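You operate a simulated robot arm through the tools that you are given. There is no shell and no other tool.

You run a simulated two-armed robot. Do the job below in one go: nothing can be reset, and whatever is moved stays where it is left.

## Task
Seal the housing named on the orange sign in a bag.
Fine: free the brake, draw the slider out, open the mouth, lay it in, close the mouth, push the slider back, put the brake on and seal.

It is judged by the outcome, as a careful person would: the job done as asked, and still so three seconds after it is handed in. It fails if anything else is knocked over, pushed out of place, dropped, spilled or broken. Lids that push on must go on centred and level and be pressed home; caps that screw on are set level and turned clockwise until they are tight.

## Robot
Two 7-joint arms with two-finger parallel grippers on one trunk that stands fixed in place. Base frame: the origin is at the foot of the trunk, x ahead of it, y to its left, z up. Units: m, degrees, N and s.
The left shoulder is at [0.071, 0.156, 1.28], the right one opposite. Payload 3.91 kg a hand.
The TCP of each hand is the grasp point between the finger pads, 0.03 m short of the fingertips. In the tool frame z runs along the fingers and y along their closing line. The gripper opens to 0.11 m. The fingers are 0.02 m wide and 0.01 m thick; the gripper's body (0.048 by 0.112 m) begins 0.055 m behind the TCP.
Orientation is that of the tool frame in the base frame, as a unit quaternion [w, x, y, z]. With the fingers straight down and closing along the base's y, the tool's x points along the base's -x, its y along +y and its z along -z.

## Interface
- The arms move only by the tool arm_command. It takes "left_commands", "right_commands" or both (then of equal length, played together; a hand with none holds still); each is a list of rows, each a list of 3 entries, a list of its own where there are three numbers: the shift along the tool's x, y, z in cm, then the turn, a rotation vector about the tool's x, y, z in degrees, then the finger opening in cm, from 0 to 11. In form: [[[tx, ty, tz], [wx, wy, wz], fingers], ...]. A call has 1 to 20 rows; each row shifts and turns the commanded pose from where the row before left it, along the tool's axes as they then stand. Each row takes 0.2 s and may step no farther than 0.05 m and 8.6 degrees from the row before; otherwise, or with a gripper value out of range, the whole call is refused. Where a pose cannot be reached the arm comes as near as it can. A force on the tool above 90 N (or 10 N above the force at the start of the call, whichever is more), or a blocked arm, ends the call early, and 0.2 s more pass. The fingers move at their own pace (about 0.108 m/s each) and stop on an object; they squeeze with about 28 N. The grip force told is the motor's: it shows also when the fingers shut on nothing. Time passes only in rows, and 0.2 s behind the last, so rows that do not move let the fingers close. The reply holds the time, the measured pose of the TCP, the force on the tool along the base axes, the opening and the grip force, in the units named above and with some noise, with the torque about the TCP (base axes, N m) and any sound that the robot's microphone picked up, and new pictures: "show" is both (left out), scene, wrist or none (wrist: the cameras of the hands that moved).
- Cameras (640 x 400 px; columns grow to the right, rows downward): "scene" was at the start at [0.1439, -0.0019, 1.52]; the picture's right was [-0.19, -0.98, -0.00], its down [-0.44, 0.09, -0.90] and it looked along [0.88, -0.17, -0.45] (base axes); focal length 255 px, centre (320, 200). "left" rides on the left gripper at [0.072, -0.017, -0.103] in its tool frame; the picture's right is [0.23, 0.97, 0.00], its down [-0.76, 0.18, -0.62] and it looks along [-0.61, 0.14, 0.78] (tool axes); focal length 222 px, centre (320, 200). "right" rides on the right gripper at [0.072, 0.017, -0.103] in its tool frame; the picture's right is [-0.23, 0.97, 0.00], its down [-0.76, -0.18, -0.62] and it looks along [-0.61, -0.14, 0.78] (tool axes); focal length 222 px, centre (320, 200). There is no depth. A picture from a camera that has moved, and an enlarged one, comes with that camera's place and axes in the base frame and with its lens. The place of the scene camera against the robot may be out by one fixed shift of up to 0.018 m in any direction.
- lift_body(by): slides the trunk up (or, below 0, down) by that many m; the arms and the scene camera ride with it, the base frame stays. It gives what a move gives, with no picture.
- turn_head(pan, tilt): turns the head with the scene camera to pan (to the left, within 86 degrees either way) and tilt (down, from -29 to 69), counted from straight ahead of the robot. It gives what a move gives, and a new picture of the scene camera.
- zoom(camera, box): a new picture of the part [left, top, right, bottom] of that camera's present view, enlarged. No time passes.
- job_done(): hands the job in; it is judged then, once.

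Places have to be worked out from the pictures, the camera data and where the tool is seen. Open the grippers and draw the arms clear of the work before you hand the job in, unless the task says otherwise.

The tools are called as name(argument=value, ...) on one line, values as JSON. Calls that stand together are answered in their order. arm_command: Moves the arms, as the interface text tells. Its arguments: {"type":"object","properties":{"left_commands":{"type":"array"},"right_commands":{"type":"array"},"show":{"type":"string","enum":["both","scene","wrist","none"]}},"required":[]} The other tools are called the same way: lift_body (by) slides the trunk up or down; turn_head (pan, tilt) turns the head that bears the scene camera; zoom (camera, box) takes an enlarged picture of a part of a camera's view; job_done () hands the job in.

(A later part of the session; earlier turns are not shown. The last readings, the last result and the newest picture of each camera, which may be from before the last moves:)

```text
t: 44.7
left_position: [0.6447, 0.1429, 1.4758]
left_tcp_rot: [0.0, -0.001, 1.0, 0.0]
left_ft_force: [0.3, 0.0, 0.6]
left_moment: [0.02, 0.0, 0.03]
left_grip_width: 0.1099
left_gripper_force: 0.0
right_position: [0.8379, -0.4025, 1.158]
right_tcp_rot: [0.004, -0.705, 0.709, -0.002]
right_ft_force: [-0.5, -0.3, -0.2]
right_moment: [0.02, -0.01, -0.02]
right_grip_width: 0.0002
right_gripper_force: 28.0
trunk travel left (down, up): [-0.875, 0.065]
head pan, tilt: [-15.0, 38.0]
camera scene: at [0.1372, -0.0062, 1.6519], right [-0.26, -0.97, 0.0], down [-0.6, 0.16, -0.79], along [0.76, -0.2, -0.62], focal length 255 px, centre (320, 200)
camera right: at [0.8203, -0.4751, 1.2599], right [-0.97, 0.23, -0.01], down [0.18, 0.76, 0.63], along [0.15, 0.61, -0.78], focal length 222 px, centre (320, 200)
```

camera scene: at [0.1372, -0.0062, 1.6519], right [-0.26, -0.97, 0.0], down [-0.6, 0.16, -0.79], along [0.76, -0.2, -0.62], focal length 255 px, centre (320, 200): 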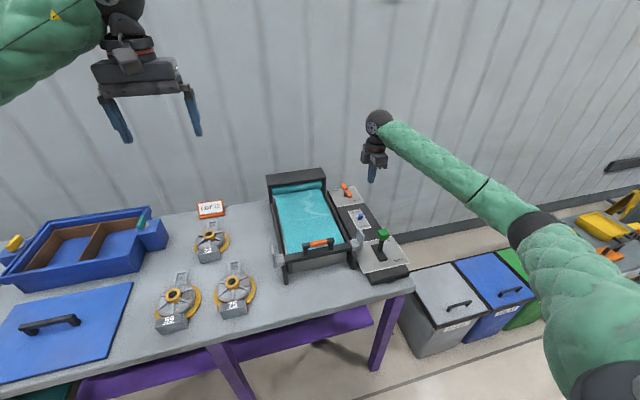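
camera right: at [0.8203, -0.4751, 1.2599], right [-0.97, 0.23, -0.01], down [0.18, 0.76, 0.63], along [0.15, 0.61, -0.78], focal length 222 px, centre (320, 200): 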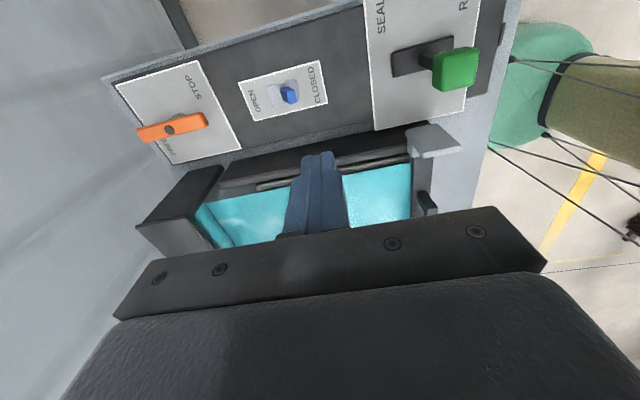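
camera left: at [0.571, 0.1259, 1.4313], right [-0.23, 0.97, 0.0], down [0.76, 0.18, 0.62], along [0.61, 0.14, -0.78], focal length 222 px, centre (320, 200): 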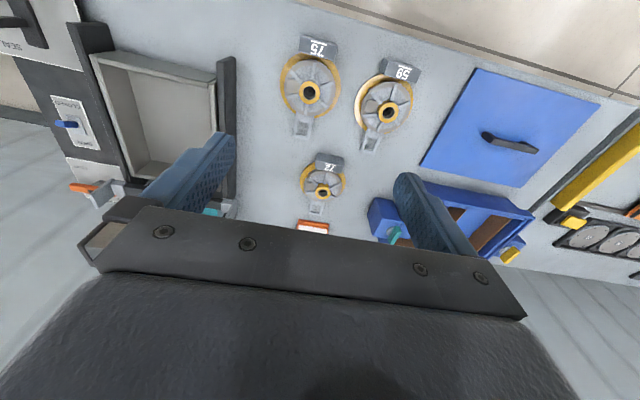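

zoom(camera="right", box=[230, 50, 350, 140])

zoom(camera="right", box=[350, 0, 520, 170])

zoom(camera="right", box=[100, 60, 260, 200])

```text
4.44 times, centred on (290, 95) of right
camera zoom: at [0.8203, -0.4751, 1.2599], right [-0.97, 0.23, -0.01], down [0.18, 0.76, 0.63], along [0.15, 0.61, -0.78], focal length 987 px, centre (453, 667)
```

zoom: 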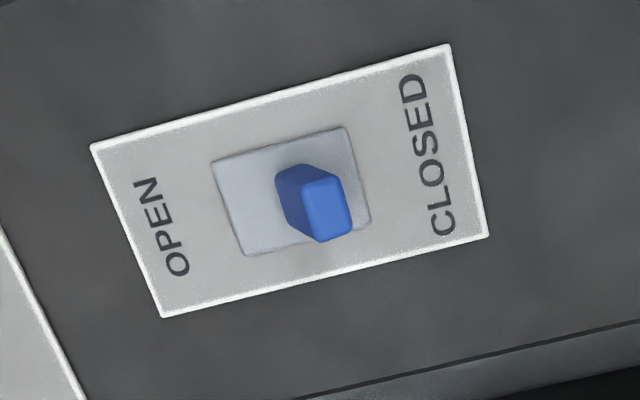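

```text
2.35 times, centred on (435, 85) of right
camera zoom: at [0.8203, -0.4751, 1.2599], right [-0.97, 0.23, -0.01], down [0.18, 0.76, 0.63], along [0.15, 0.61, -0.78], focal length 523 px, centre (49, 471)
```

zoom: 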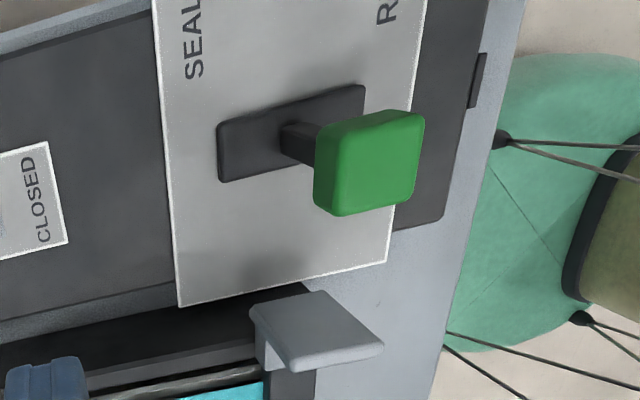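

```text
2.86 times, centred on (180, 130) of right
camera zoom: at [0.8203, -0.4751, 1.2599], right [-0.97, 0.23, -0.01], down [0.18, 0.76, 0.63], along [0.15, 0.61, -0.78], focal length 635 px, centre (720, 400)
```

zoom: 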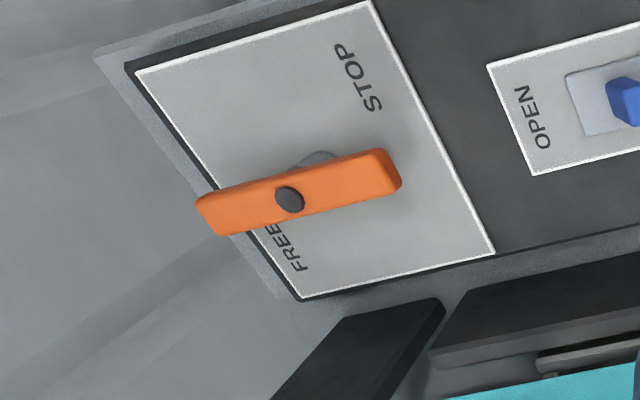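

The toggle tip is confirmed at about [0.878, -0.406, 0.936]. I descend behind it (near side) to z≈0.948.

arm_command(right_commands=[[[0.35, 0, 4], [0, 0, 0], 0], [[0, 0, 4], [0, 0, 0], 0], [[0, 0, 4], [0, 0, 0], 0], [[0, 0, 4], [0, 0, 0], 0], [[0, 0, 3], [0, 0, 0], 0], [[0, 0, 2], [0, 0, 0], 0], [[0, 0, 0], [0, 0, 0], 0]], show="both")

```text
t: 46.3
left_position: [0.6445, 0.1419, 1.4759]
left_tcp_rot: [0.0, 0.0, 1.0, 0.0]
left_ft_force: [-0.3, -0.7, 0.6]
left_moment: [0.0, -0.03, 0.02]
left_grip_width: 0.1096
left_gripper_force: 0.0
right_position: [0.8383, -0.4041, 0.9473]
right_tcp_rot: [0.003, -0.705, 0.709, -0.003]
right_ft_force: [0.1, -0.2, 1.0]
right_moment: [-0.01, 0.01, 0.01]
right_grip_width: 0.0001
right_gripper_force: 28.3
trunk travel left (down, up): [-0.875, 0.065]
head pan, tilt: [-15.0, 38.0]
camera scene: at [0.1373, -0.0066, 1.6519], right [-0.26, -0.97, 0.0], down [-0.6, 0.16, -0.79], along [0.76, -0.2, -0.62], focal length 255 px, centre (320, 200)
camera right: at [0.8213, -0.477, 1.0496], right [-0.97, 0.23, -0.01], down [0.18, 0.76, 0.63], along [0.15, 0.61, -0.78], focal length 222 px, centre (320, 200)
```

scene: 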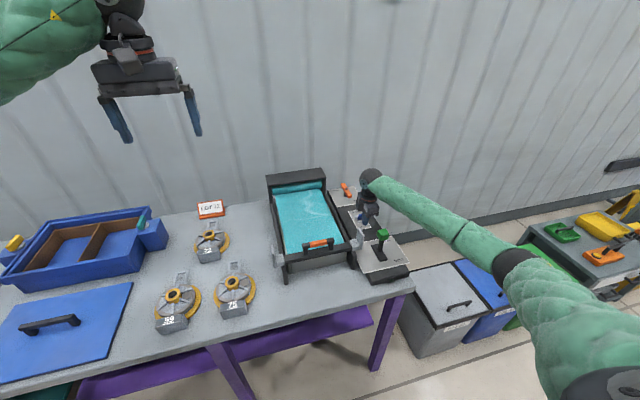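
right: 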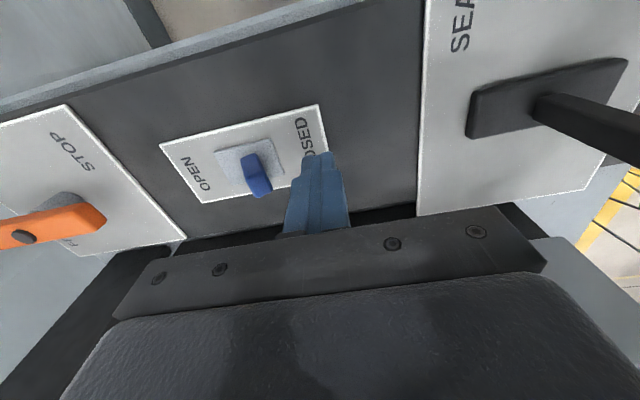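

The fingertips are on the CLOSED side of the toggle. I push it away (+x) towards OPEN in small steps.

arm_command(right_commands=[[[0.15, -1.5, 0], [0, 0, 0], 0], [[0, -0.7, 0], [0, 0, 0], 0], [[0, -0.7, 0], [0, 0, 0], 0], [[0, -0.7, 0], [0, 0, 0], 0], [[0, 0, 0], [0, 0, 0], 0]], show="wrist")

```text
t: 47.5
left_position: [0.6448, 0.1426, 1.4756]
left_tcp_rot: [0.0, 0.0, 1.0, 0.0]
left_ft_force: [1.1, -0.4, 0.1]
left_moment: [-0.02, -0.06, -0.01]
left_grip_width: 0.1102
left_gripper_force: 0.1
right_position: [0.8743, -0.4074, 0.9446]
right_tcp_rot: [0.003, -0.704, 0.71, -0.002]
right_ft_force: [-0.2, -0.3, 0.1]
right_moment: [-0.03, -0.02, -0.02]
right_grip_width: 0.0
right_gripper_force: 27.7
trunk travel left (down, up): [-0.875, 0.065]
head pan, tilt: [-15.0, 38.0]
camera right: at [0.8572, -0.4794, 1.0479], right [-0.97, 0.23, -0.01], down [0.18, 0.76, 0.63], along [0.15, 0.61, -0.78], focal length 222 px, centre (320, 200)
```

right: 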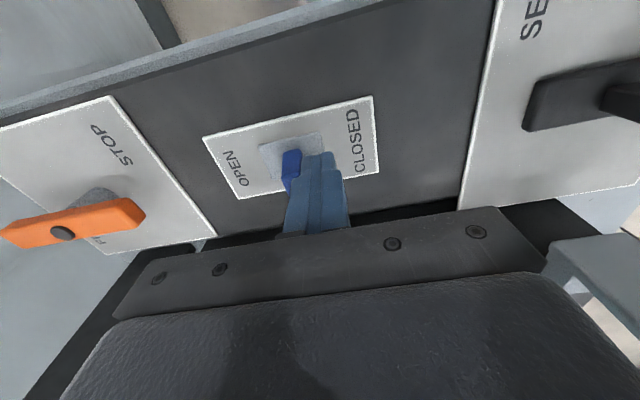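

The finger is at the toggle; I go on in 5 mm steps.

arm_command(right_commands=[[[0, -0.5, 0], [0, 0, 0], 0], [[0, -0.5, 0], [0, 0, 0], 0], [[0, -0.5, 0], [0, 0, 0], 0], [[0, 0, 0], [0, 0, 0], 0]], show="both")

```text
t: 48.5
left_position: [0.6428, 0.1421, 1.4769]
left_tcp_rot: [0.0, 0.0, 1.0, 0.001]
left_ft_force: [-0.4, 0.4, 0.8]
left_moment: [-0.02, -0.02, 0.02]
left_grip_width: 0.1101
left_gripper_force: 0.0
right_position: [0.888, -0.4064, 0.9469]
right_tcp_rot: [0.002, -0.705, 0.709, -0.002]
right_ft_force: [-20.0, 2.2, -1.2]
right_moment: [0.05, 0.62, 0.08]
right_grip_width: 0.0
right_gripper_force: 28.1
trunk travel left (down, up): [-0.875, 0.065]
head pan, tilt: [-15.0, 38.0]
camera scene: at [0.1351, -0.0065, 1.6521], right [-0.26, -0.97, 0.0], down [-0.59, 0.16, -0.79], along [0.76, -0.2, -0.62], focal length 255 px, centre (320, 200)
camera right: at [0.871, -0.4801, 1.0482], right [-0.97, 0.23, -0.01], down [0.18, 0.76, 0.63], along [0.15, 0.61, -0.78], focal length 222 px, centre (320, 200)
```

scene: 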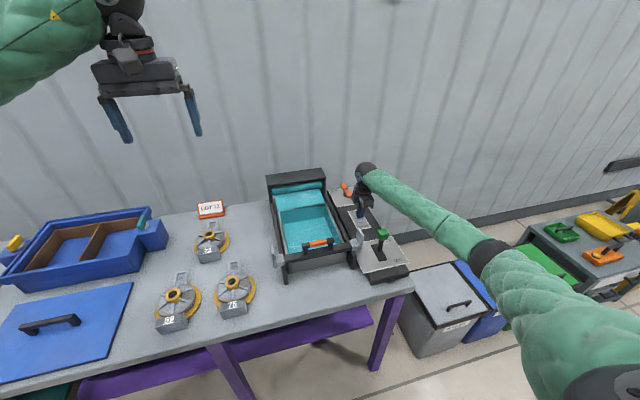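
right: 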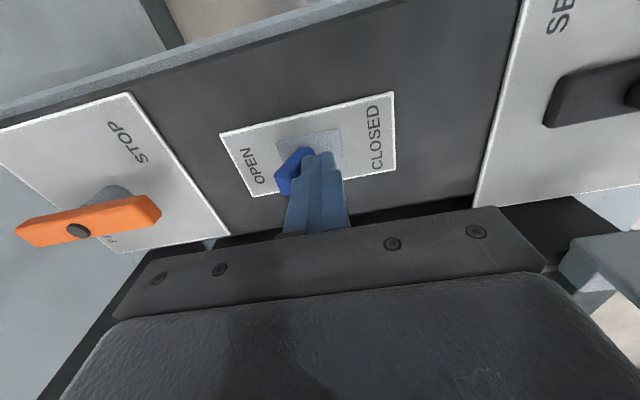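

The toggle leans to OPEN (20 N at its end) and the bag in the tray looks opened. I zoom to verify and then draw back.

zoom(camera="scene", box=[250, 160, 390, 290])

arm_command(right_commands=[[[0, 0.5, 0], [0, 0, 0], 0], [[0, 1, -1], [0, 0, 0], 0], [[0, 0, -4], [0, 0, 0], 0], [[0, 0, -4], [0, 0, 0], 0], [[0, 0, -4], [0, 0, 0], 0], [[0, 0, -4], [0, 0, 0], 0], [[0, 0, -4], [0, 0, 0], 0], [[0, 0, 0], [0, 0, 0], 0]], show="both")

```text
3.08 times, centred on (320, 225) of scene
camera zoom: at [0.1351, -0.0065, 1.6521], right [-0.26, -0.97, 0.0], down [-0.59, 0.16, -0.79], along [0.76, -0.2, -0.62], focal length 786 px, centre (320, 123)
```

zoom: 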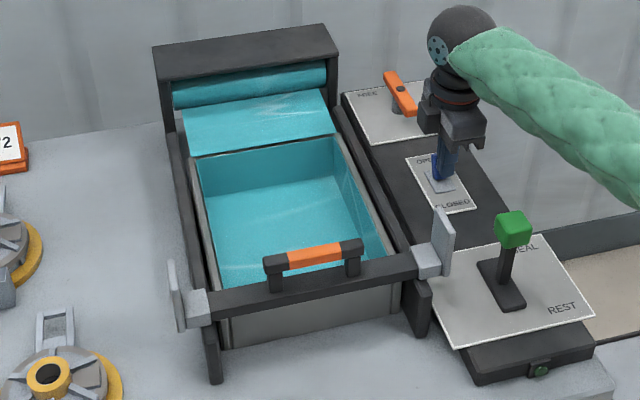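

```text
t: 50.3
left_position: [0.6442, 0.1418, 1.4758]
left_tcp_rot: [0.0, 0.001, 1.0, 0.0]
left_ft_force: [0.0, 0.0, 0.3]
left_moment: [-0.02, -0.01, -0.01]
left_grip_width: 0.1101
left_gripper_force: 0.0
right_position: [0.874, -0.4086, 1.1565]
right_tcp_rot: [0.003, -0.705, 0.709, -0.001]
right_ft_force: [0.3, -0.1, 0.1]
right_moment: [0.05, 0.0, -0.02]
right_grip_width: 0.0
right_gripper_force: 28.0
trunk travel left (down, up): [-0.875, 0.065]
head pan, tilt: [-15.0, 38.0]
camera scene: at [0.1374, -0.0069, 1.6519], right [-0.26, -0.97, 0.0], down [-0.6, 0.16, -0.79], along [0.76, -0.2, -0.62], focal length 255 px, centre (320, 200)
camera right: at [0.8573, -0.4819, 1.2584], right [-0.97, 0.23, -0.01], down [0.18, 0.76, 0.63], along [0.15, 0.61, -0.78], focal length 222 px, centre (320, 200)
```

scene: 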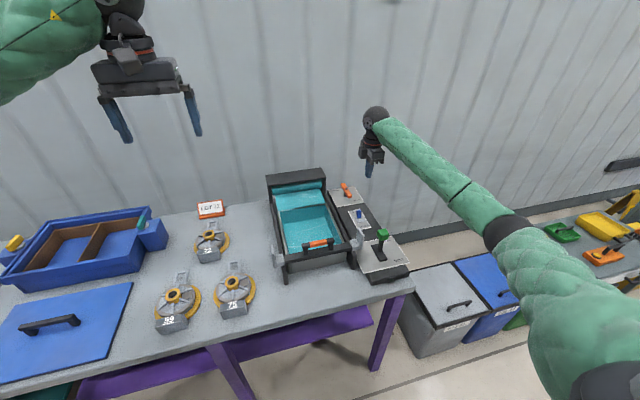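
right: 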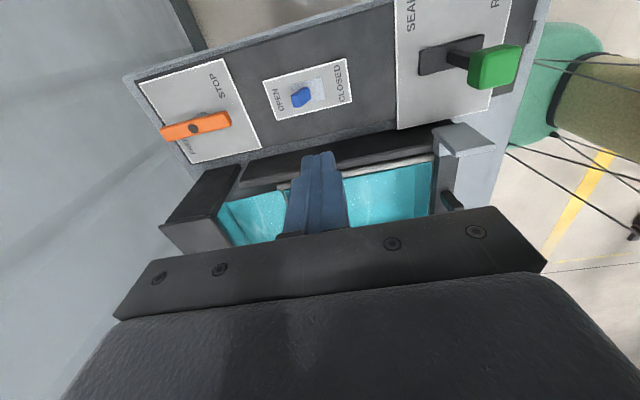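

The bag mouth is open over the whole tray (inside about x 0.72–0.985, y -0.27 to -0.08). I park the right hand back and to the right and bring the left hand over housing 72 for a close look.

arm_command(left_commands=[[[-3.2, 0.98, 3.45], [0, 0, 0], 11], [[-3.2, 0.98, 3.45], [0, 0, 0], 11], [[-3.2, 0.98, 3.45], [0, 0, 0], 11], [[-3.2, 0.98, 3.45], [0, 0, 0], 11], [[-3.2, 0.98, 3.45], [0, 0, 0], 11], [[-3.2, 0.98, 3.45], [0, 0, 0], 11], [[-3.2, 0.98, 3.45], [0, 0, 0], 11], [[-3.2, 0.98, 3.45], [0, 0, 0], 11], [[0, 0, 0], [0, 0, 0], 11]], right_commands=[[[2, 4, -2], [0, 0, 0], 0], [[2, 4, -2], [0, 0, 0], 0], [[2, 4, -2], [0, 0, 0], 0], [[2, 4, -2], [0, 0, 0], 0], [[2, 4, -2], [0, 0, 0], 0], [[0, 0, 0], [0, 0, 0], 0], [[0, 0, 0], [0, 0, 0], 0], [[0, 0, 0], [0, 0, 0], 0], [[0, 0, 0], [0, 0, 0], 0]], show="both")

```text
t: 52.3
left_position: [0.9002, 0.2195, 1.2008]
left_tcp_rot: [0.0, 0.0, 1.0, 0.0]
left_ft_force: [0.0, -0.7, -0.8]
left_moment: [-0.01, -0.02, -0.02]
left_grip_width: 0.1097
left_gripper_force: 0.0
right_position: [0.673, -0.5079, 1.2523]
right_tcp_rot: [0.002, -0.705, 0.709, -0.002]
right_ft_force: [0.2, 0.2, 0.5]
right_moment: [0.02, 0.02, 0.0]
right_grip_width: 0.0003
right_gripper_force: 28.0
trunk travel left (down, up): [-0.875, 0.065]
head pan, tilt: [-15.0, 38.0]
camera scene: at [0.1373, -0.0062, 1.6519], right [-0.26, -0.97, 0.0], down [-0.6, 0.16, -0.79], along [0.76, -0.2, -0.62], focal length 255 px, centre (320, 200)
camera right: at [0.6551, -0.5796, 1.3547], right [-0.97, 0.23, -0.01], down [0.18, 0.76, 0.63], along [0.15, 0.61, -0.78], focal length 222 px, centre (320, 200)
camera left: at [0.8272, 0.2049, 1.3053], right [-0.23, 0.97, 0.0], down [0.76, 0.18, 0.62], along [0.61, 0.14, -0.78], focal length 222 px, centre (320, 200)
```

scene: 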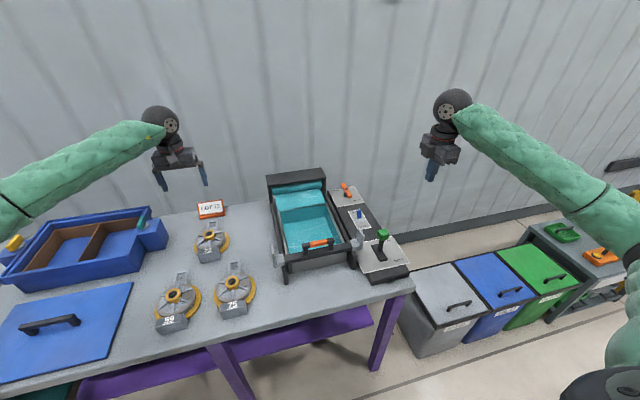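
right: 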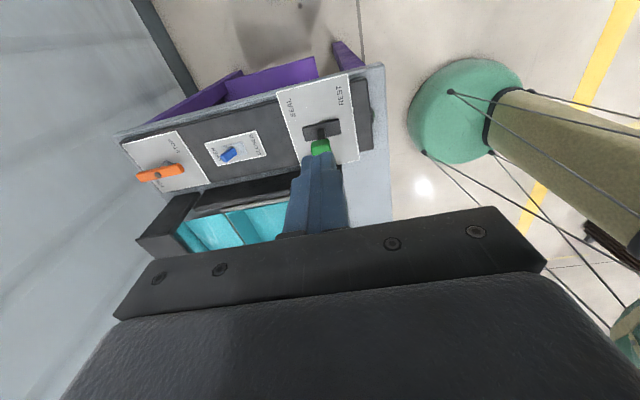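
left: 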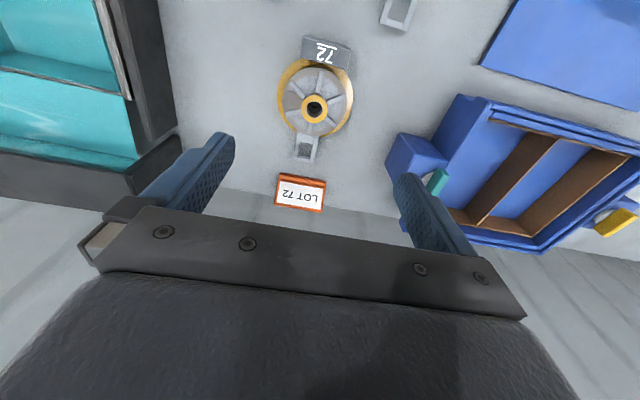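

zoom(camera="left", box=[265, 25, 365, 170])

zoom(camera="scene", box=[180, 195, 240, 275])

zoom(camera="right", box=[110, 60, 390, 260])

zoom(camera="left", box=[0, 0, 200, 200])

```text
2.76 times, centred on (315, 98) of left
camera zoom: at [0.8272, 0.2049, 1.3053], right [-0.23, 0.97, 0.0], down [0.76, 0.18, 0.62], along [0.61, 0.14, -0.78], focal length 613 px, centre (334, 483)
```

zoom: 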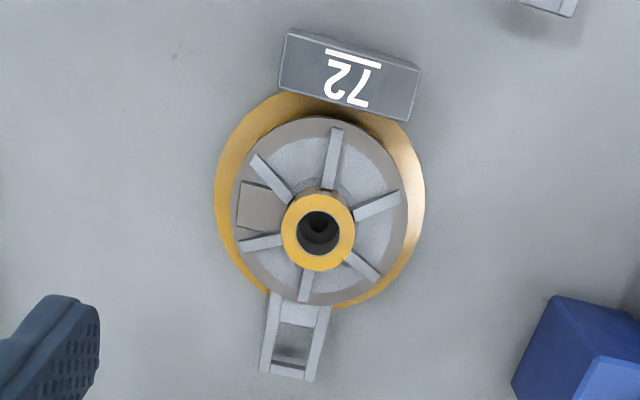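

```text
5.00 times, centred on (210, 235) of scene
camera zoom: at [0.1373, -0.0062, 1.6519], right [-0.26, -0.97, 0.0], down [-0.6, 0.16, -0.79], along [0.76, -0.2, -0.62], focal length 1277 px, centre (870, 25)
```

zoom: 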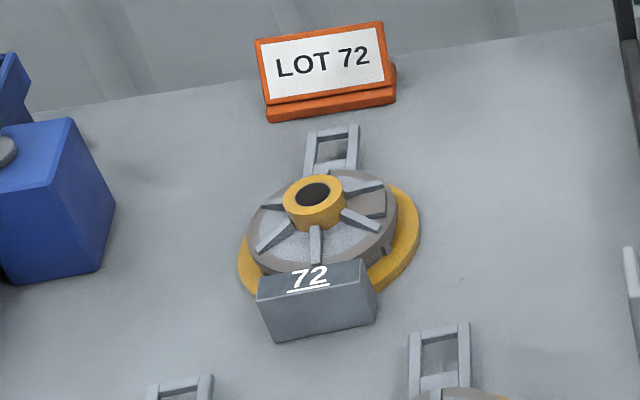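

```text
2.00 times, centred on (250, 160) of right
camera zoom: at [0.6551, -0.5796, 1.3547], right [-0.97, 0.23, -0.01], down [0.18, 0.76, 0.63], along [0.15, 0.61, -0.78], focal length 444 px, centre (460, 280)
```

zoom: 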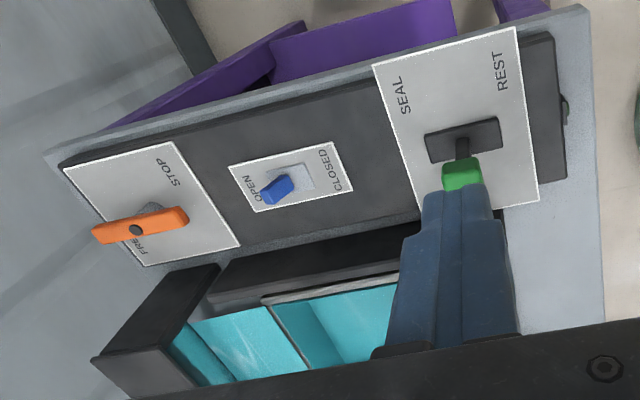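

```text
2.00 times, centred on (100, 100) of left
camera zoom: at [0.8272, 0.2049, 1.3053], right [-0.23, 0.97, 0.0], down [0.76, 0.18, 0.62], along [0.61, 0.14, -0.78], focal length 444 px, centre (760, 400)
```

zoom: 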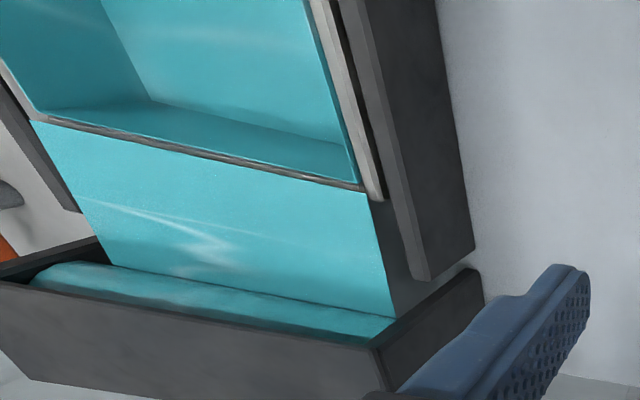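

Ribs run along ±x and ±60°, so closing along y puts the fingers in the gaps beside the 4.6 cm hub at [0.940, 0.220], top z≈0.92. I move over it and descend most of the way with the fingers 7.5 cm open.

arm_command(left_commands=[[[-4, 0, 2], [0, 0, 0], 8], [[0, 0, 4], [0, 0, 0], 7.5], [[0, 0, 4], [0, 0, 0], 7.5], [[0, 0, 4], [0, 0, 0], 7.5], [[0, 0, 4], [0, 0, 0], 7.5], [[0, 0, 3], [0, 0, 0], 7.5], [[0, 0, 0], [0, 0, 0], 7.5]], show="both")

```text
t: 53.9
left_position: [0.9401, 0.221, 0.9914]
left_tcp_rot: [-0.001, 0.0, 1.0, -0.001]
left_ft_force: [0.0, 0.6, 0.1]
left_moment: [-0.01, -0.02, 0.02]
left_grip_width: 0.075
left_gripper_force: 0.1
right_position: [0.6709, -0.5067, 1.2508]
right_tcp_rot: [0.003, -0.705, 0.71, -0.001]
right_ft_force: [1.5, -0.5, -0.2]
right_moment: [-0.02, -0.01, 0.02]
right_grip_width: 0.0002
right_gripper_force: 28.0
trunk travel left (down, up): [-0.875, 0.065]
head pan, tilt: [-15.0, 38.0]
camera scene: at [0.1373, -0.0068, 1.6519], right [-0.26, -0.97, 0.0], down [-0.6, 0.16, -0.79], along [0.76, -0.2, -0.62], focal length 255 px, centre (320, 200)
camera left: at [0.8669, 0.2054, 1.0965], right [-0.23, 0.97, 0.0], down [0.76, 0.18, 0.62], along [0.61, 0.14, -0.78], focal length 222 px, centre (320, 200)
```

scene: 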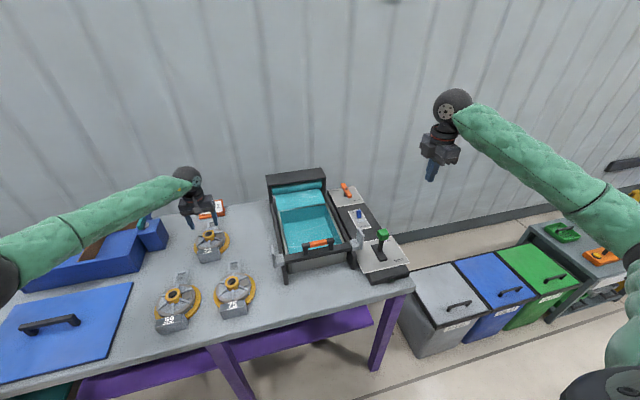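
left: 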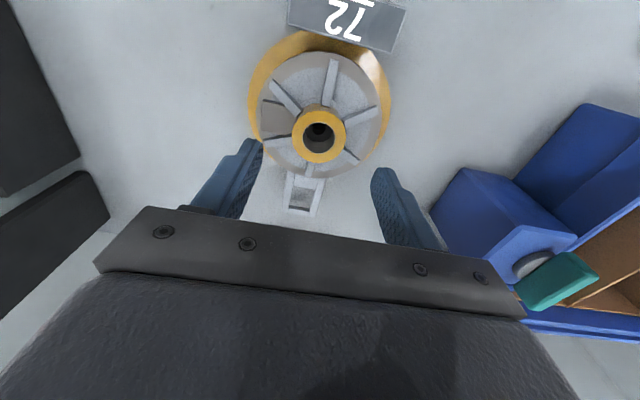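

zoom(camera="left", box=[230, 0, 430, 220])

zoom(camera="scene", box=[150, 150, 250, 280])

```text
1.82 times, centred on (330, 110) of left
camera zoom: at [0.8669, 0.2054, 1.0965], right [-0.23, 0.97, 0.0], down [0.76, 0.18, 0.62], along [0.61, 0.14, -0.78], focal length 404 px, centre (302, 364)
```

zoom: 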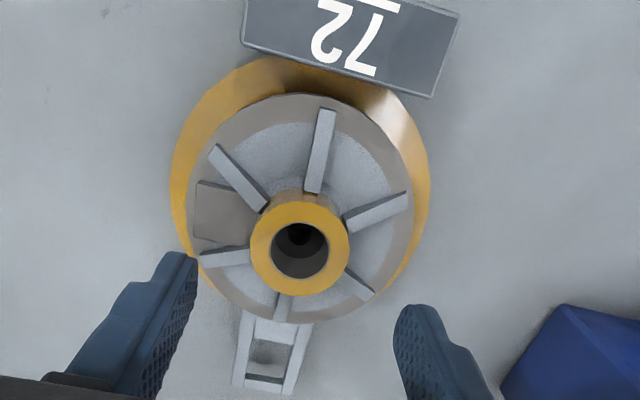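

```text
3.08 times, centred on (200, 215) of scene
camera zoom: at [0.1373, -0.0068, 1.6519], right [-0.26, -0.97, 0.0], down [-0.6, 0.16, -0.79], along [0.76, -0.2, -0.62], focal length 786 px, centre (689, 154)
```

zoom: 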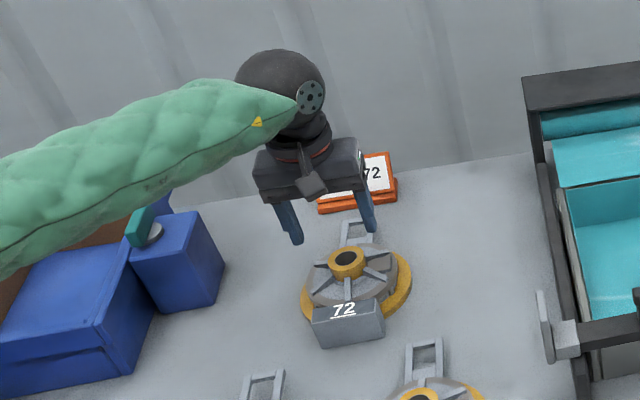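

Hub measured at [0.9396, 0.2204], right under the hand. I descend the last 5.8 cm slowly.

arm_command(left_commands=[[[0, 0, 2], [0, 0, 0], 7.5], [[0, 0, 1.5], [0, 0, 0], 7.5], [[0, 0, 1.2], [0, 0, 0], 7.5], [[0, 0, 0.6], [0, 0, 0], 7.5], [[0, 0, 0.5], [0, 0, 0], 7.5], [[0, 0, 0], [0, 0, 0], 7.5]], show="both")

```text
t: 55.3
left_position: [0.94, 0.2201, 0.9334]
left_tcp_rot: [0.0, 0.0, 1.0, 0.0]
left_ft_force: [0.2, 0.5, 0.5]
left_moment: [-0.01, 0.03, 0.02]
left_grip_width: 0.075
left_gripper_force: 0.1
right_position: [0.6722, -0.5065, 1.2514]
right_tcp_rot: [0.002, -0.705, 0.71, -0.002]
right_ft_force: [0.0, 0.4, -0.4]
right_moment: [0.0, -0.04, -0.01]
right_grip_width: 0.0001
right_gripper_force: 27.8
trunk travel left (down, up): [-0.875, 0.065]
head pan, tilt: [-15.0, 38.0]
camera scene: at [0.1373, -0.0066, 1.6519], right [-0.26, -0.97, 0.0], down [-0.6, 0.16, -0.79], along [0.76, -0.2, -0.62], focal length 255 px, centre (320, 200)
camera left: at [0.8667, 0.2041, 1.0369], right [-0.23, 0.97, 0.0], down [0.76, 0.18, 0.62], along [0.61, 0.14, -0.78], focal length 222 px, centre (320, 200)
```

scene: 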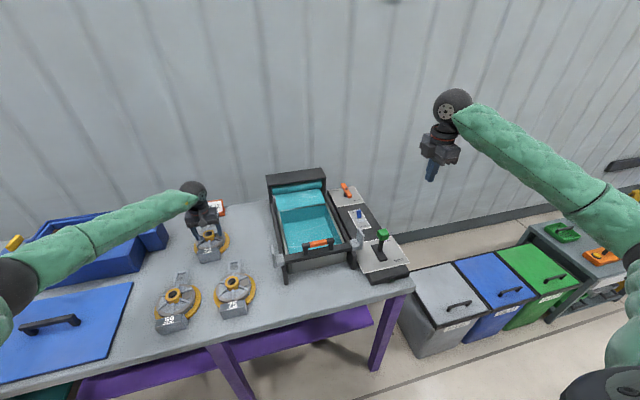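
left: 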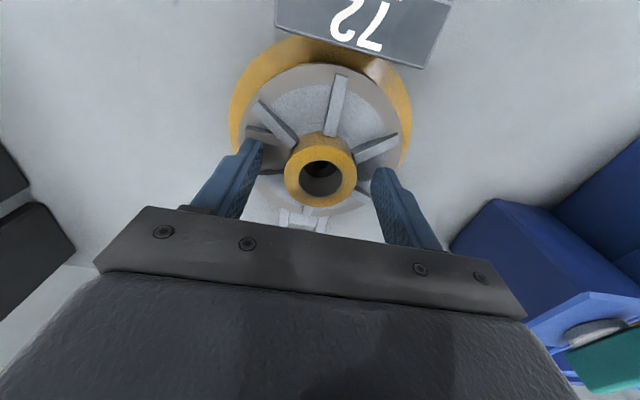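

No contact yet; I go 4 mm lower for a deeper hold, then close on the hub.

arm_command(left_commands=[[[0, 0, 0.4], [0, 0, 0], 7], [[0, 0, 0], [0, 0, 0], 6], [[0, 0, 0], [0, 0, 0], 5], [[0, 0, 0], [0, 0, 0], 4], [[0, 0, 0], [0, 0, 0], 3], [[0, 0, 0], [0, 0, 0], 3]], show="wrist")

```text
t: 56.7
left_position: [0.9405, 0.2205, 0.931]
left_tcp_rot: [0.0, 0.001, 1.0, 0.0]
left_ft_force: [7.6, 4.4, 20.6]
left_moment: [0.04, -0.03, -0.04]
left_grip_width: 0.0434
left_gripper_force: 28.2
right_position: [0.6702, -0.5078, 1.2528]
right_tcp_rot: [0.005, -0.705, 0.71, -0.002]
right_ft_force: [0.1, -0.1, 0.1]
right_moment: [0.01, -0.02, -0.06]
right_grip_width: 0.0001
right_gripper_force: 28.1
trunk travel left (down, up): [-0.875, 0.065]
head pan, tilt: [-15.0, 38.0]
camera left: at [0.8662, 0.2044, 1.0347], right [-0.23, 0.97, 0.0], down [0.76, 0.18, 0.62], along [0.61, 0.14, -0.78], focal length 222 px, centre (320, 200)
```

left: 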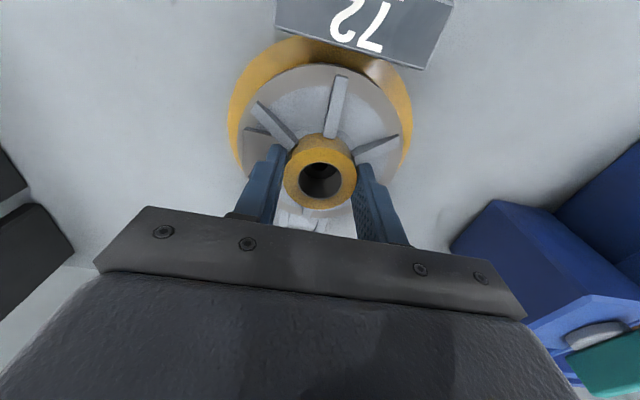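

The fingers hold the hub at 4.3 cm width. I tighten the command and lift 1.5 cm slowly to check the hold and the weight.

arm_command(left_commands=[[[0, 0, -0.2], [0, 0, 0], 2], [[0, 0, -0.3], [0, 0, 0], 2], [[0, 0, -0.5], [0, 0, 0], 2], [[0, 0, -0.5], [0, 0, 0], 2], [[0, 0, 0], [0, 0, 0], 2]], show="both")

```text
t: 57.9
left_position: [0.9411, 0.2198, 0.9419]
left_tcp_rot: [-0.001, 0.001, 1.0, 0.0]
left_ft_force: [-0.3, -0.4, -4.6]
left_moment: [0.0, -0.07, 0.01]
left_grip_width: 0.0436
left_gripper_force: 28.2
right_position: [0.6717, -0.5075, 1.2521]
right_tcp_rot: [0.003, -0.705, 0.709, -0.002]
right_ft_force: [-0.4, -0.1, -0.7]
right_moment: [-0.02, -0.04, -0.01]
right_grip_width: 0.0
right_gripper_force: 28.0
trunk travel left (down, up): [-0.875, 0.065]
head pan, tilt: [-15.0, 38.0]
camera scene: at [0.1382, -0.0065, 1.6518], right [-0.26, -0.97, 0.0], down [-0.6, 0.16, -0.79], along [0.76, -0.2, -0.62], focal length 255 px, centre (320, 200)
camera left: at [0.8678, 0.2048, 1.0472], right [-0.23, 0.97, 0.0], down [0.76, 0.18, 0.62], along [0.61, 0.14, -0.78], focal length 222 px, centre (320, 200)
```

scene: 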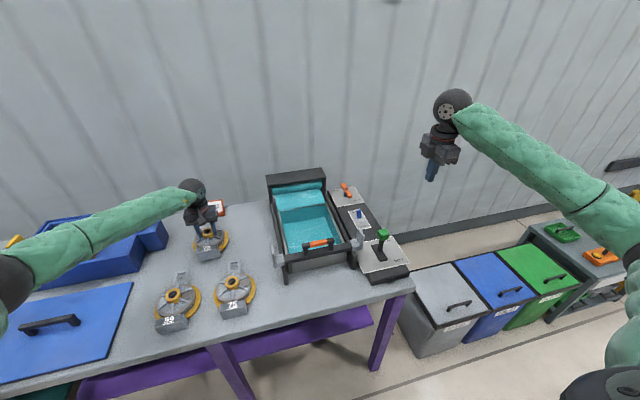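
left: 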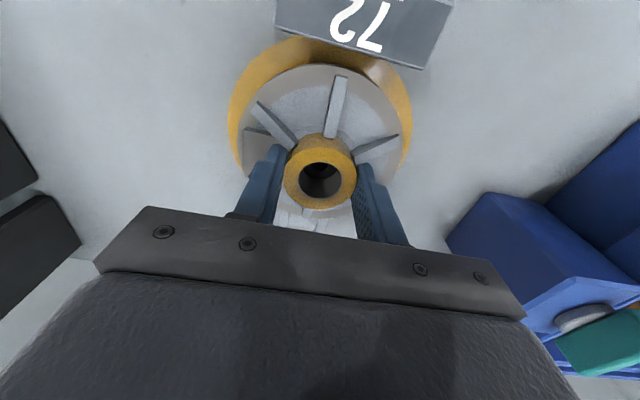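

Housing 72 is held (about 0.47 kg) and moves with the hand. I lift it to z≈1.10, checking it stays put.

arm_command(left_commands=[[[0, 0, -1.5], [0, 0, 0], 2], [[0, 0, -2.5], [0, 0, 0], 2], [[0, 0, -2.5], [0, 0, 0], 2], [[0, 0, -2.5], [0, 0, 0], 2], [[0, 0, -2.5], [0, 0, 0], 2], [[0, 0, -2.5], [0, 0, 0], 2], [[0, 0, -2], [0, 0, 0], 2], [[0, 0, 0], [0, 0, 0], 2]], show="both")

```text
t: 59.7
left_position: [0.9409, 0.2214, 1.1051]
left_tcp_rot: [-0.001, -0.001, 1.0, 0.0]
left_ft_force: [0.7, 0.8, -4.9]
left_moment: [-0.01, -0.09, 0.01]
left_grip_width: 0.0434
left_gripper_force: 28.2
right_position: [0.6726, -0.506, 1.2512]
right_tcp_rot: [0.003, -0.704, 0.71, -0.001]
right_ft_force: [-0.4, 0.6, 0.1]
right_moment: [0.0, -0.01, 0.03]
right_grip_width: 0.0
right_gripper_force: 28.2
trunk travel left (down, up): [-0.875, 0.065]
head pan, tilt: [-15.0, 38.0]
camera scene: at [0.1382, -0.0064, 1.6518], right [-0.26, -0.97, 0.0], down [-0.6, 0.16, -0.79], along [0.76, -0.2, -0.62], focal length 255 px, centre (320, 200)
camera left: at [0.8671, 0.2055, 1.209], right [-0.23, 0.97, 0.0], down [0.76, 0.18, 0.62], along [0.61, 0.14, -0.78], focal length 222 px, centre (320, 200)
```

scene: 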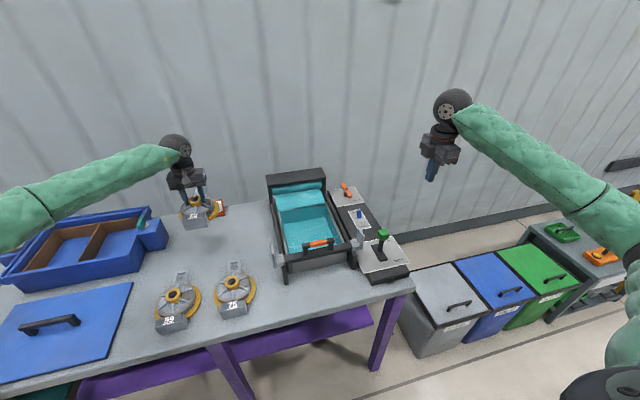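
left: 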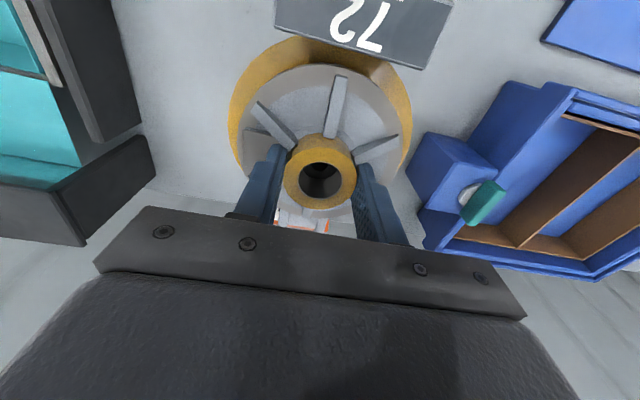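

Steady. I carry it over the tray to [0.832, -0.172], slightly higher.

arm_command(left_commands=[[[1.2, -1, -1], [0, 0, 0], 2], [[1.4, -2, -1], [0, 0, 0], 2], [[1.4, -2.5, 0], [0, 0, 0], 2], [[1.4, -2.5, 0], [0, 0, 0], 2], [[1.4, -2.5, 0], [0, 0, 0], 2], [[1.4, -2.5, 0], [0, 0, 0], 2], [[1.4, -2.5, 0], [0, 0, 0], 2], [[1.3, -2.5, 0], [0, 0, 0], 2], [[0, -2.5, 0], [0, 0, 0], 2], [[0, -2.5, 0], [0, 0, 0], 2], [[0, -2.5, 0], [0, 0, 0], 2], [[0, -2.5, 0], [0, 0, 0], 2], [[0, -2.5, 0], [0, 0, 0], 2], [[0, -2.5, 0], [0, 0, 0], 2], [[0, -2.5, 0], [0, 0, 0], 2], [[0, -2.5, 0], [0, 0, 0], 2], [[0, -1.3, 0], [0, 0, 0], 2], [[0, 0, 0], [0, 0, 0], 2]], show="both")

```text
t: 63.5
left_position: [0.8321, -0.1719, 1.1236]
left_tcp_rot: [0.0, 0.001, 1.0, 0.0]
left_ft_force: [-0.5, 0.1, -3.8]
left_moment: [0.0, -0.05, 0.0]
left_grip_width: 0.0435
left_gripper_force: 27.8
right_position: [0.6729, -0.5067, 1.2515]
right_tcp_rot: [0.004, -0.705, 0.71, -0.002]
right_ft_force: [-0.1, -0.8, 0.6]
right_moment: [-0.01, 0.0, -0.03]
right_grip_width: 0.0
right_gripper_force: 27.8
trunk travel left (down, up): [-0.875, 0.065]
head pan, tilt: [-15.0, 38.0]
camera scene: at [0.1379, -0.0065, 1.6519], right [-0.26, -0.97, 0.0], down [-0.6, 0.16, -0.79], along [0.76, -0.2, -0.62], focal length 255 px, centre (320, 200)
camera left: at [0.7587, -0.1877, 1.2293], right [-0.23, 0.97, 0.0], down [0.76, 0.18, 0.62], along [0.61, 0.14, -0.78], focal length 222 px, centre (320, 200)
```

scene: 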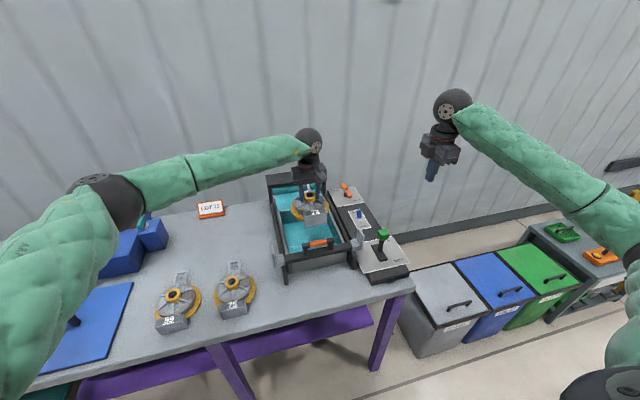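
left: 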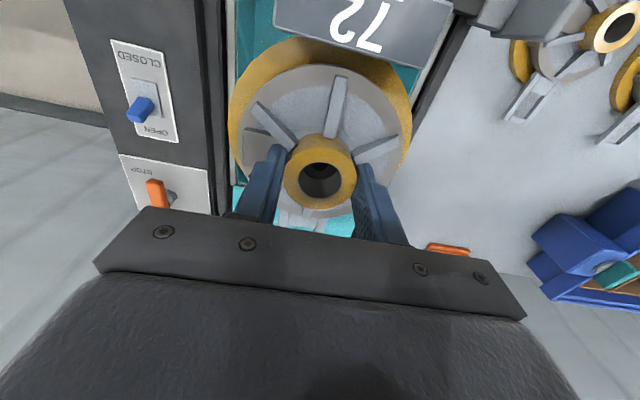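

zoom(camera="left", box=[190, 0, 490, 240])

zoom(camera="scene", box=[250, 120, 390, 290])

zoom(camera="right", box=[110, 60, 390, 260])

```text
1.67 times, centred on (340, 120) of left
camera zoom: at [0.7587, -0.1877, 1.2293], right [-0.23, 0.97, 0.0], down [0.76, 0.18, 0.62], along [0.61, 0.14, -0.78], focal length 370 px, centre (287, 333)
```

zoom: 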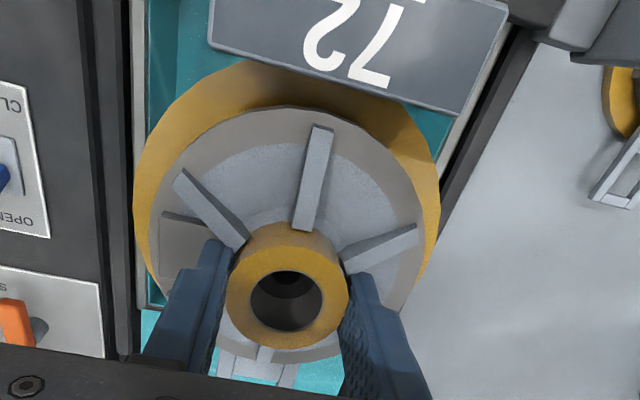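

```text
2.35 times, centred on (320, 205) of scene
camera zoom: at [0.1379, -0.0065, 1.6519], right [-0.26, -0.97, 0.0], down [-0.6, 0.16, -0.79], along [0.76, -0.2, -0.62], focal length 601 px, centre (320, 188)
```

zoom: 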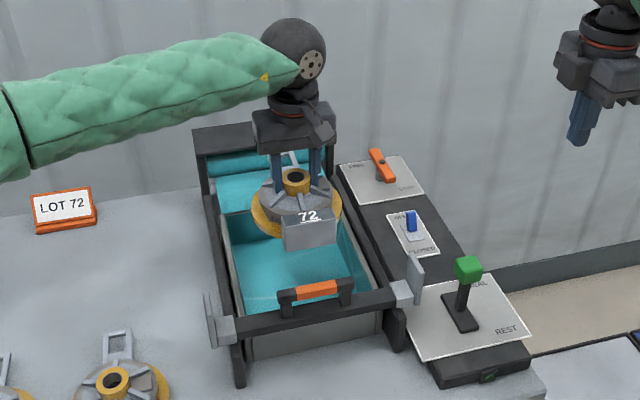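

```text
2.00 times, centred on (250, 160) of right
camera zoom: at [0.6556, -0.5799, 1.3543], right [-0.97, 0.23, -0.01], down [0.18, 0.76, 0.63], along [0.15, 0.61, -0.78], focal length 444 px, centre (460, 280)
```

zoom: 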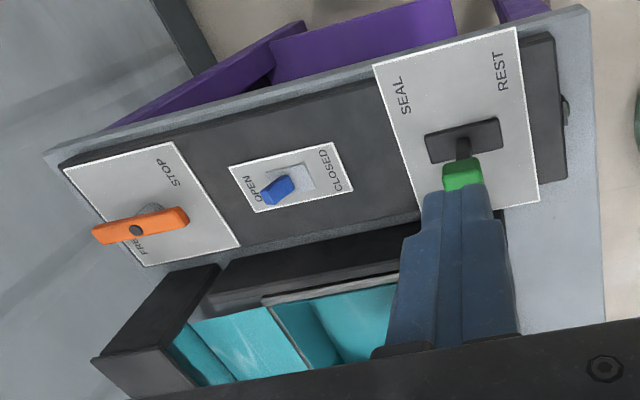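

The housing is centred over the open bag (inside y about -0.272 to -0.069). I shift 4 mm forward for clearance to the slider and lower it to just above the floor.

arm_command(left_commands=[[[-0.4, 0, 1], [0, 0, 0], 2], [[0, 0, 2.5], [0, 0, 0], 2], [[0, 0, 2.5], [0, 0, 0], 2], [[0, 0, 2.5], [0, 0, 0], 2], [[0, 0, 2.5], [0, 0, 0], 2], [[0, 0, 2], [0, 0, 0], 2], [[0, 0, 1], [0, 0, 0], 2], [[0, 0, 0], [0, 0, 0], 2]], show="both")

```text
t: 65.3
left_position: [0.835, -0.1735, 0.9836]
left_tcp_rot: [0.001, 0.0, 1.0, 0.0]
left_ft_force: [0.0, -0.5, -4.1]
left_moment: [0.03, -0.09, -0.02]
left_grip_width: 0.0435
left_gripper_force: 27.7
right_position: [0.6724, -0.5068, 1.2511]
right_tcp_rot: [0.003, -0.705, 0.709, -0.002]
right_ft_force: [-0.1, -0.8, -0.3]
right_moment: [0.03, 0.01, 0.0]
right_grip_width: 0.0004
right_gripper_force: 28.0
trunk travel left (down, up): [-0.875, 0.065]
head pan, tilt: [-15.0, 38.0]
camera scene: at [0.1377, -0.0069, 1.6519], right [-0.26, -0.97, 0.0], down [-0.6, 0.16, -0.79], along [0.76, -0.2, -0.62], focal length 255 px, centre (320, 200)
camera left: at [0.7617, -0.1891, 1.0879], right [-0.23, 0.97, 0.0], down [0.76, 0.18, 0.62], along [0.61, 0.14, -0.78], focal length 222 px, centre (320, 200)
```

scene: 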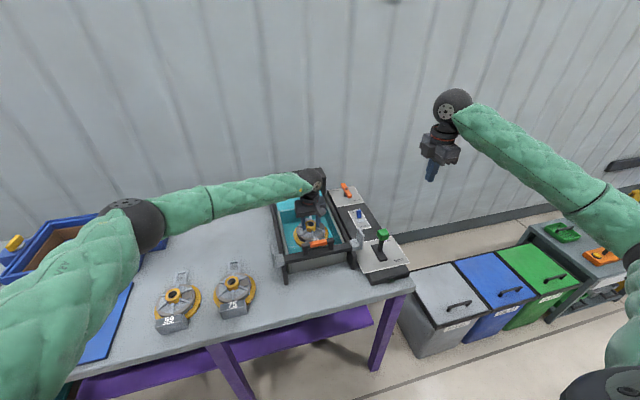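
left: 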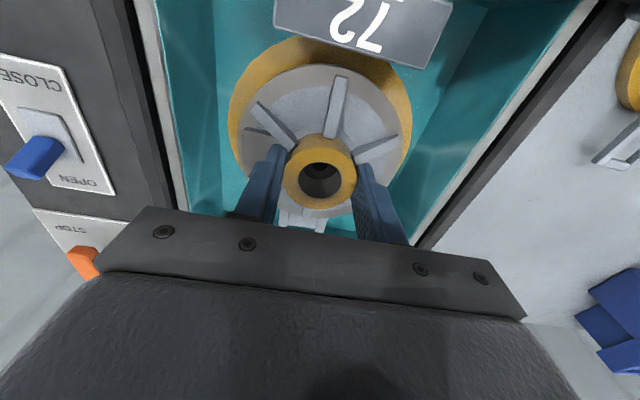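

zoom(camera="left", box=[140, 0, 480, 240])

zoom(camera="scene", box=[250, 150, 390, 290])

```text
1.67 times, centred on (310, 120) of left
camera zoom: at [0.7617, -0.1891, 1.0879], right [-0.23, 0.97, 0.0], down [0.76, 0.18, 0.62], along [0.61, 0.14, -0.78], focal length 370 px, centre (337, 333)
```

zoom: 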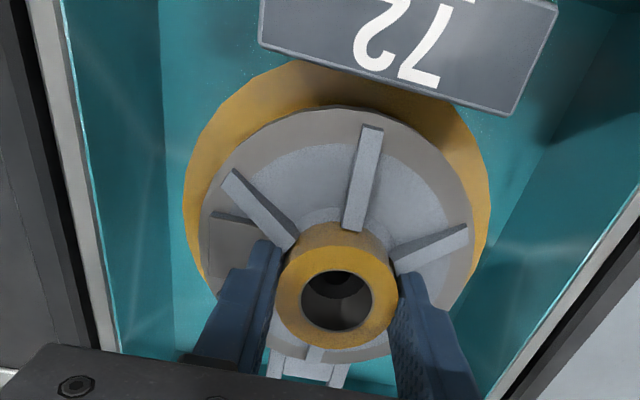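

```text
2.86 times, centred on (320, 220) of scene
camera zoom: at [0.1377, -0.0069, 1.6519], right [-0.26, -0.97, 0.0], down [-0.6, 0.16, -0.79], along [0.76, -0.2, -0.62], focal length 730 px, centre (320, 143)
```

zoom: 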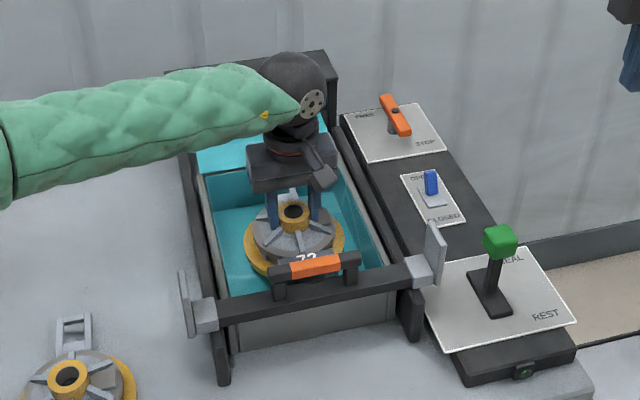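

The housing sits inside the tray walls with margin all round. I lower in small steps to find the floor by force.

arm_command(left_commands=[[[0.2, 0, 1], [0, 0, 0], 2], [[0, 0, 1], [0, 0, 0], 2], [[0, 0, 0.7], [0, 0, 0], 2], [[0, 0, 0.4], [0, 0, 0], 2], [[0, 0, 0], [0, 0, 0], 2]], show="wrist")

```text
t: 66.5
left_position: [0.8336, -0.1723, 0.9513]
left_tcp_rot: [0.0, 0.0, 1.0, 0.0]
left_ft_force: [0.3, -0.8, -4.5]
left_moment: [-0.02, -0.07, -0.03]
left_grip_width: 0.0432
left_gripper_force: 28.3
right_position: [0.6723, -0.5064, 1.2508]
right_tcp_rot: [0.004, -0.705, 0.71, -0.001]
right_ft_force: [1.3, 0.1, -0.5]
right_moment: [-0.04, 0.0, -0.03]
right_grip_width: 0.0001
right_gripper_force: 28.1
trunk travel left (down, up): [-0.875, 0.065]
head pan, tilt: [-15.0, 38.0]
camera left: at [0.7603, -0.1886, 1.0562], right [-0.23, 0.97, 0.0], down [0.76, 0.18, 0.62], along [0.61, 0.14, -0.78], focal length 222 px, centre (320, 200)
```

left: 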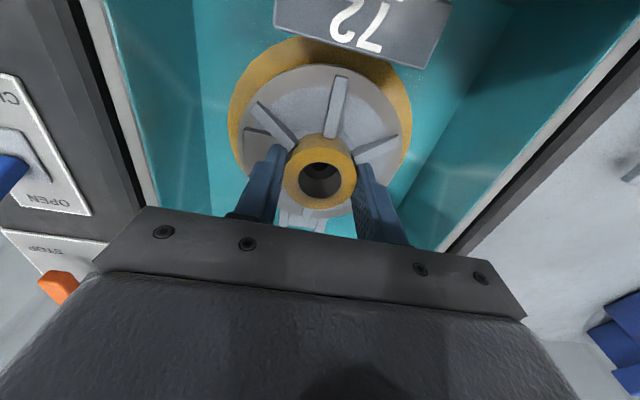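

Still hanging freely (-4.5 N). I continue in 3 mm steps.

arm_command(left_commands=[[[0, 0, 0.3], [0, 0, 0], 2], [[0, 0, 0.3], [0, 0, 0], 2], [[0, 0, 0], [0, 0, 0], 2]], show="none")

```text
t: 67.3
left_position: [0.8328, -0.1722, 0.9451]
left_tcp_rot: [0.0, 0.0, 1.0, 0.0]
left_ft_force: [-1.1, -0.8, -4.9]
left_moment: [-0.05, -0.07, 0.01]
left_grip_width: 0.0434
left_gripper_force: 28.2
right_position: [0.6733, -0.5065, 1.2513]
right_tcp_rot: [0.004, -0.704, 0.71, -0.001]
right_ft_force: [-0.3, 0.9, -0.5]
right_moment: [-0.01, 0.04, 0.0]
right_grip_width: 0.0001
right_gripper_force: 27.9
trunk travel left (down, up): [-0.875, 0.065]
head pan, tilt: [-15.0, 38.0]
```

Still free; another 6 mm in 2–3 mm steps.

arm_command(left_commands=[[[0, 0, 0.3], [0, 0, 0], 2], [[0, 0, 0.2], [0, 0, 0], 2], [[0, 0, 0], [0, 0, 0], 2]], show="none")

```text
t: 68.1
left_position: [0.8327, -0.1721, 0.941]
left_tcp_rot: [0.0, 0.0, 1.0, 0.0]
left_ft_force: [0.7, -0.1, -4.1]
left_moment: [-0.01, -0.04, 0.0]
left_grip_width: 0.0431
left_gripper_force: 28.7
right_position: [0.6721, -0.507, 1.2516]
right_tcp_rot: [0.004, -0.705, 0.71, -0.002]
right_ft_force: [-0.6, 0.1, 0.5]
right_moment: [-0.01, -0.01, 0.01]
right_grip_width: 0.0001
right_gripper_force: 28.5
trunk travel left (down, up): [-0.875, 0.065]
head pan, tilt: [-15.0, 38.0]
```

arm_command(left_commands=[[[0, 0, 0.2], [0, 0, 0], 2], [[0, 0, 0.2], [0, 0, 0], 2], [[0, 0, 0], [0, 0, 0], 2]], show="none")

```text
t: 68.9
left_position: [0.8329, -0.1723, 0.9404]
left_tcp_rot: [0.002, 0.0, 1.0, -0.001]
left_ft_force: [6.7, 1.0, 22.7]
left_moment: [0.34, -0.14, 0.01]
left_grip_width: 0.0435
left_gripper_force: 28.3
right_position: [0.671, -0.5068, 1.2532]
right_tcp_rot: [0.004, -0.705, 0.71, -0.003]
right_ft_force: [0.0, 0.2, 0.0]
right_moment: [0.0, -0.04, -0.01]
right_grip_width: 0.0
right_gripper_force: 28.0
trunk travel left (down, up): [-0.875, 0.065]
head pan, tilt: [-15.0, 38.0]
```

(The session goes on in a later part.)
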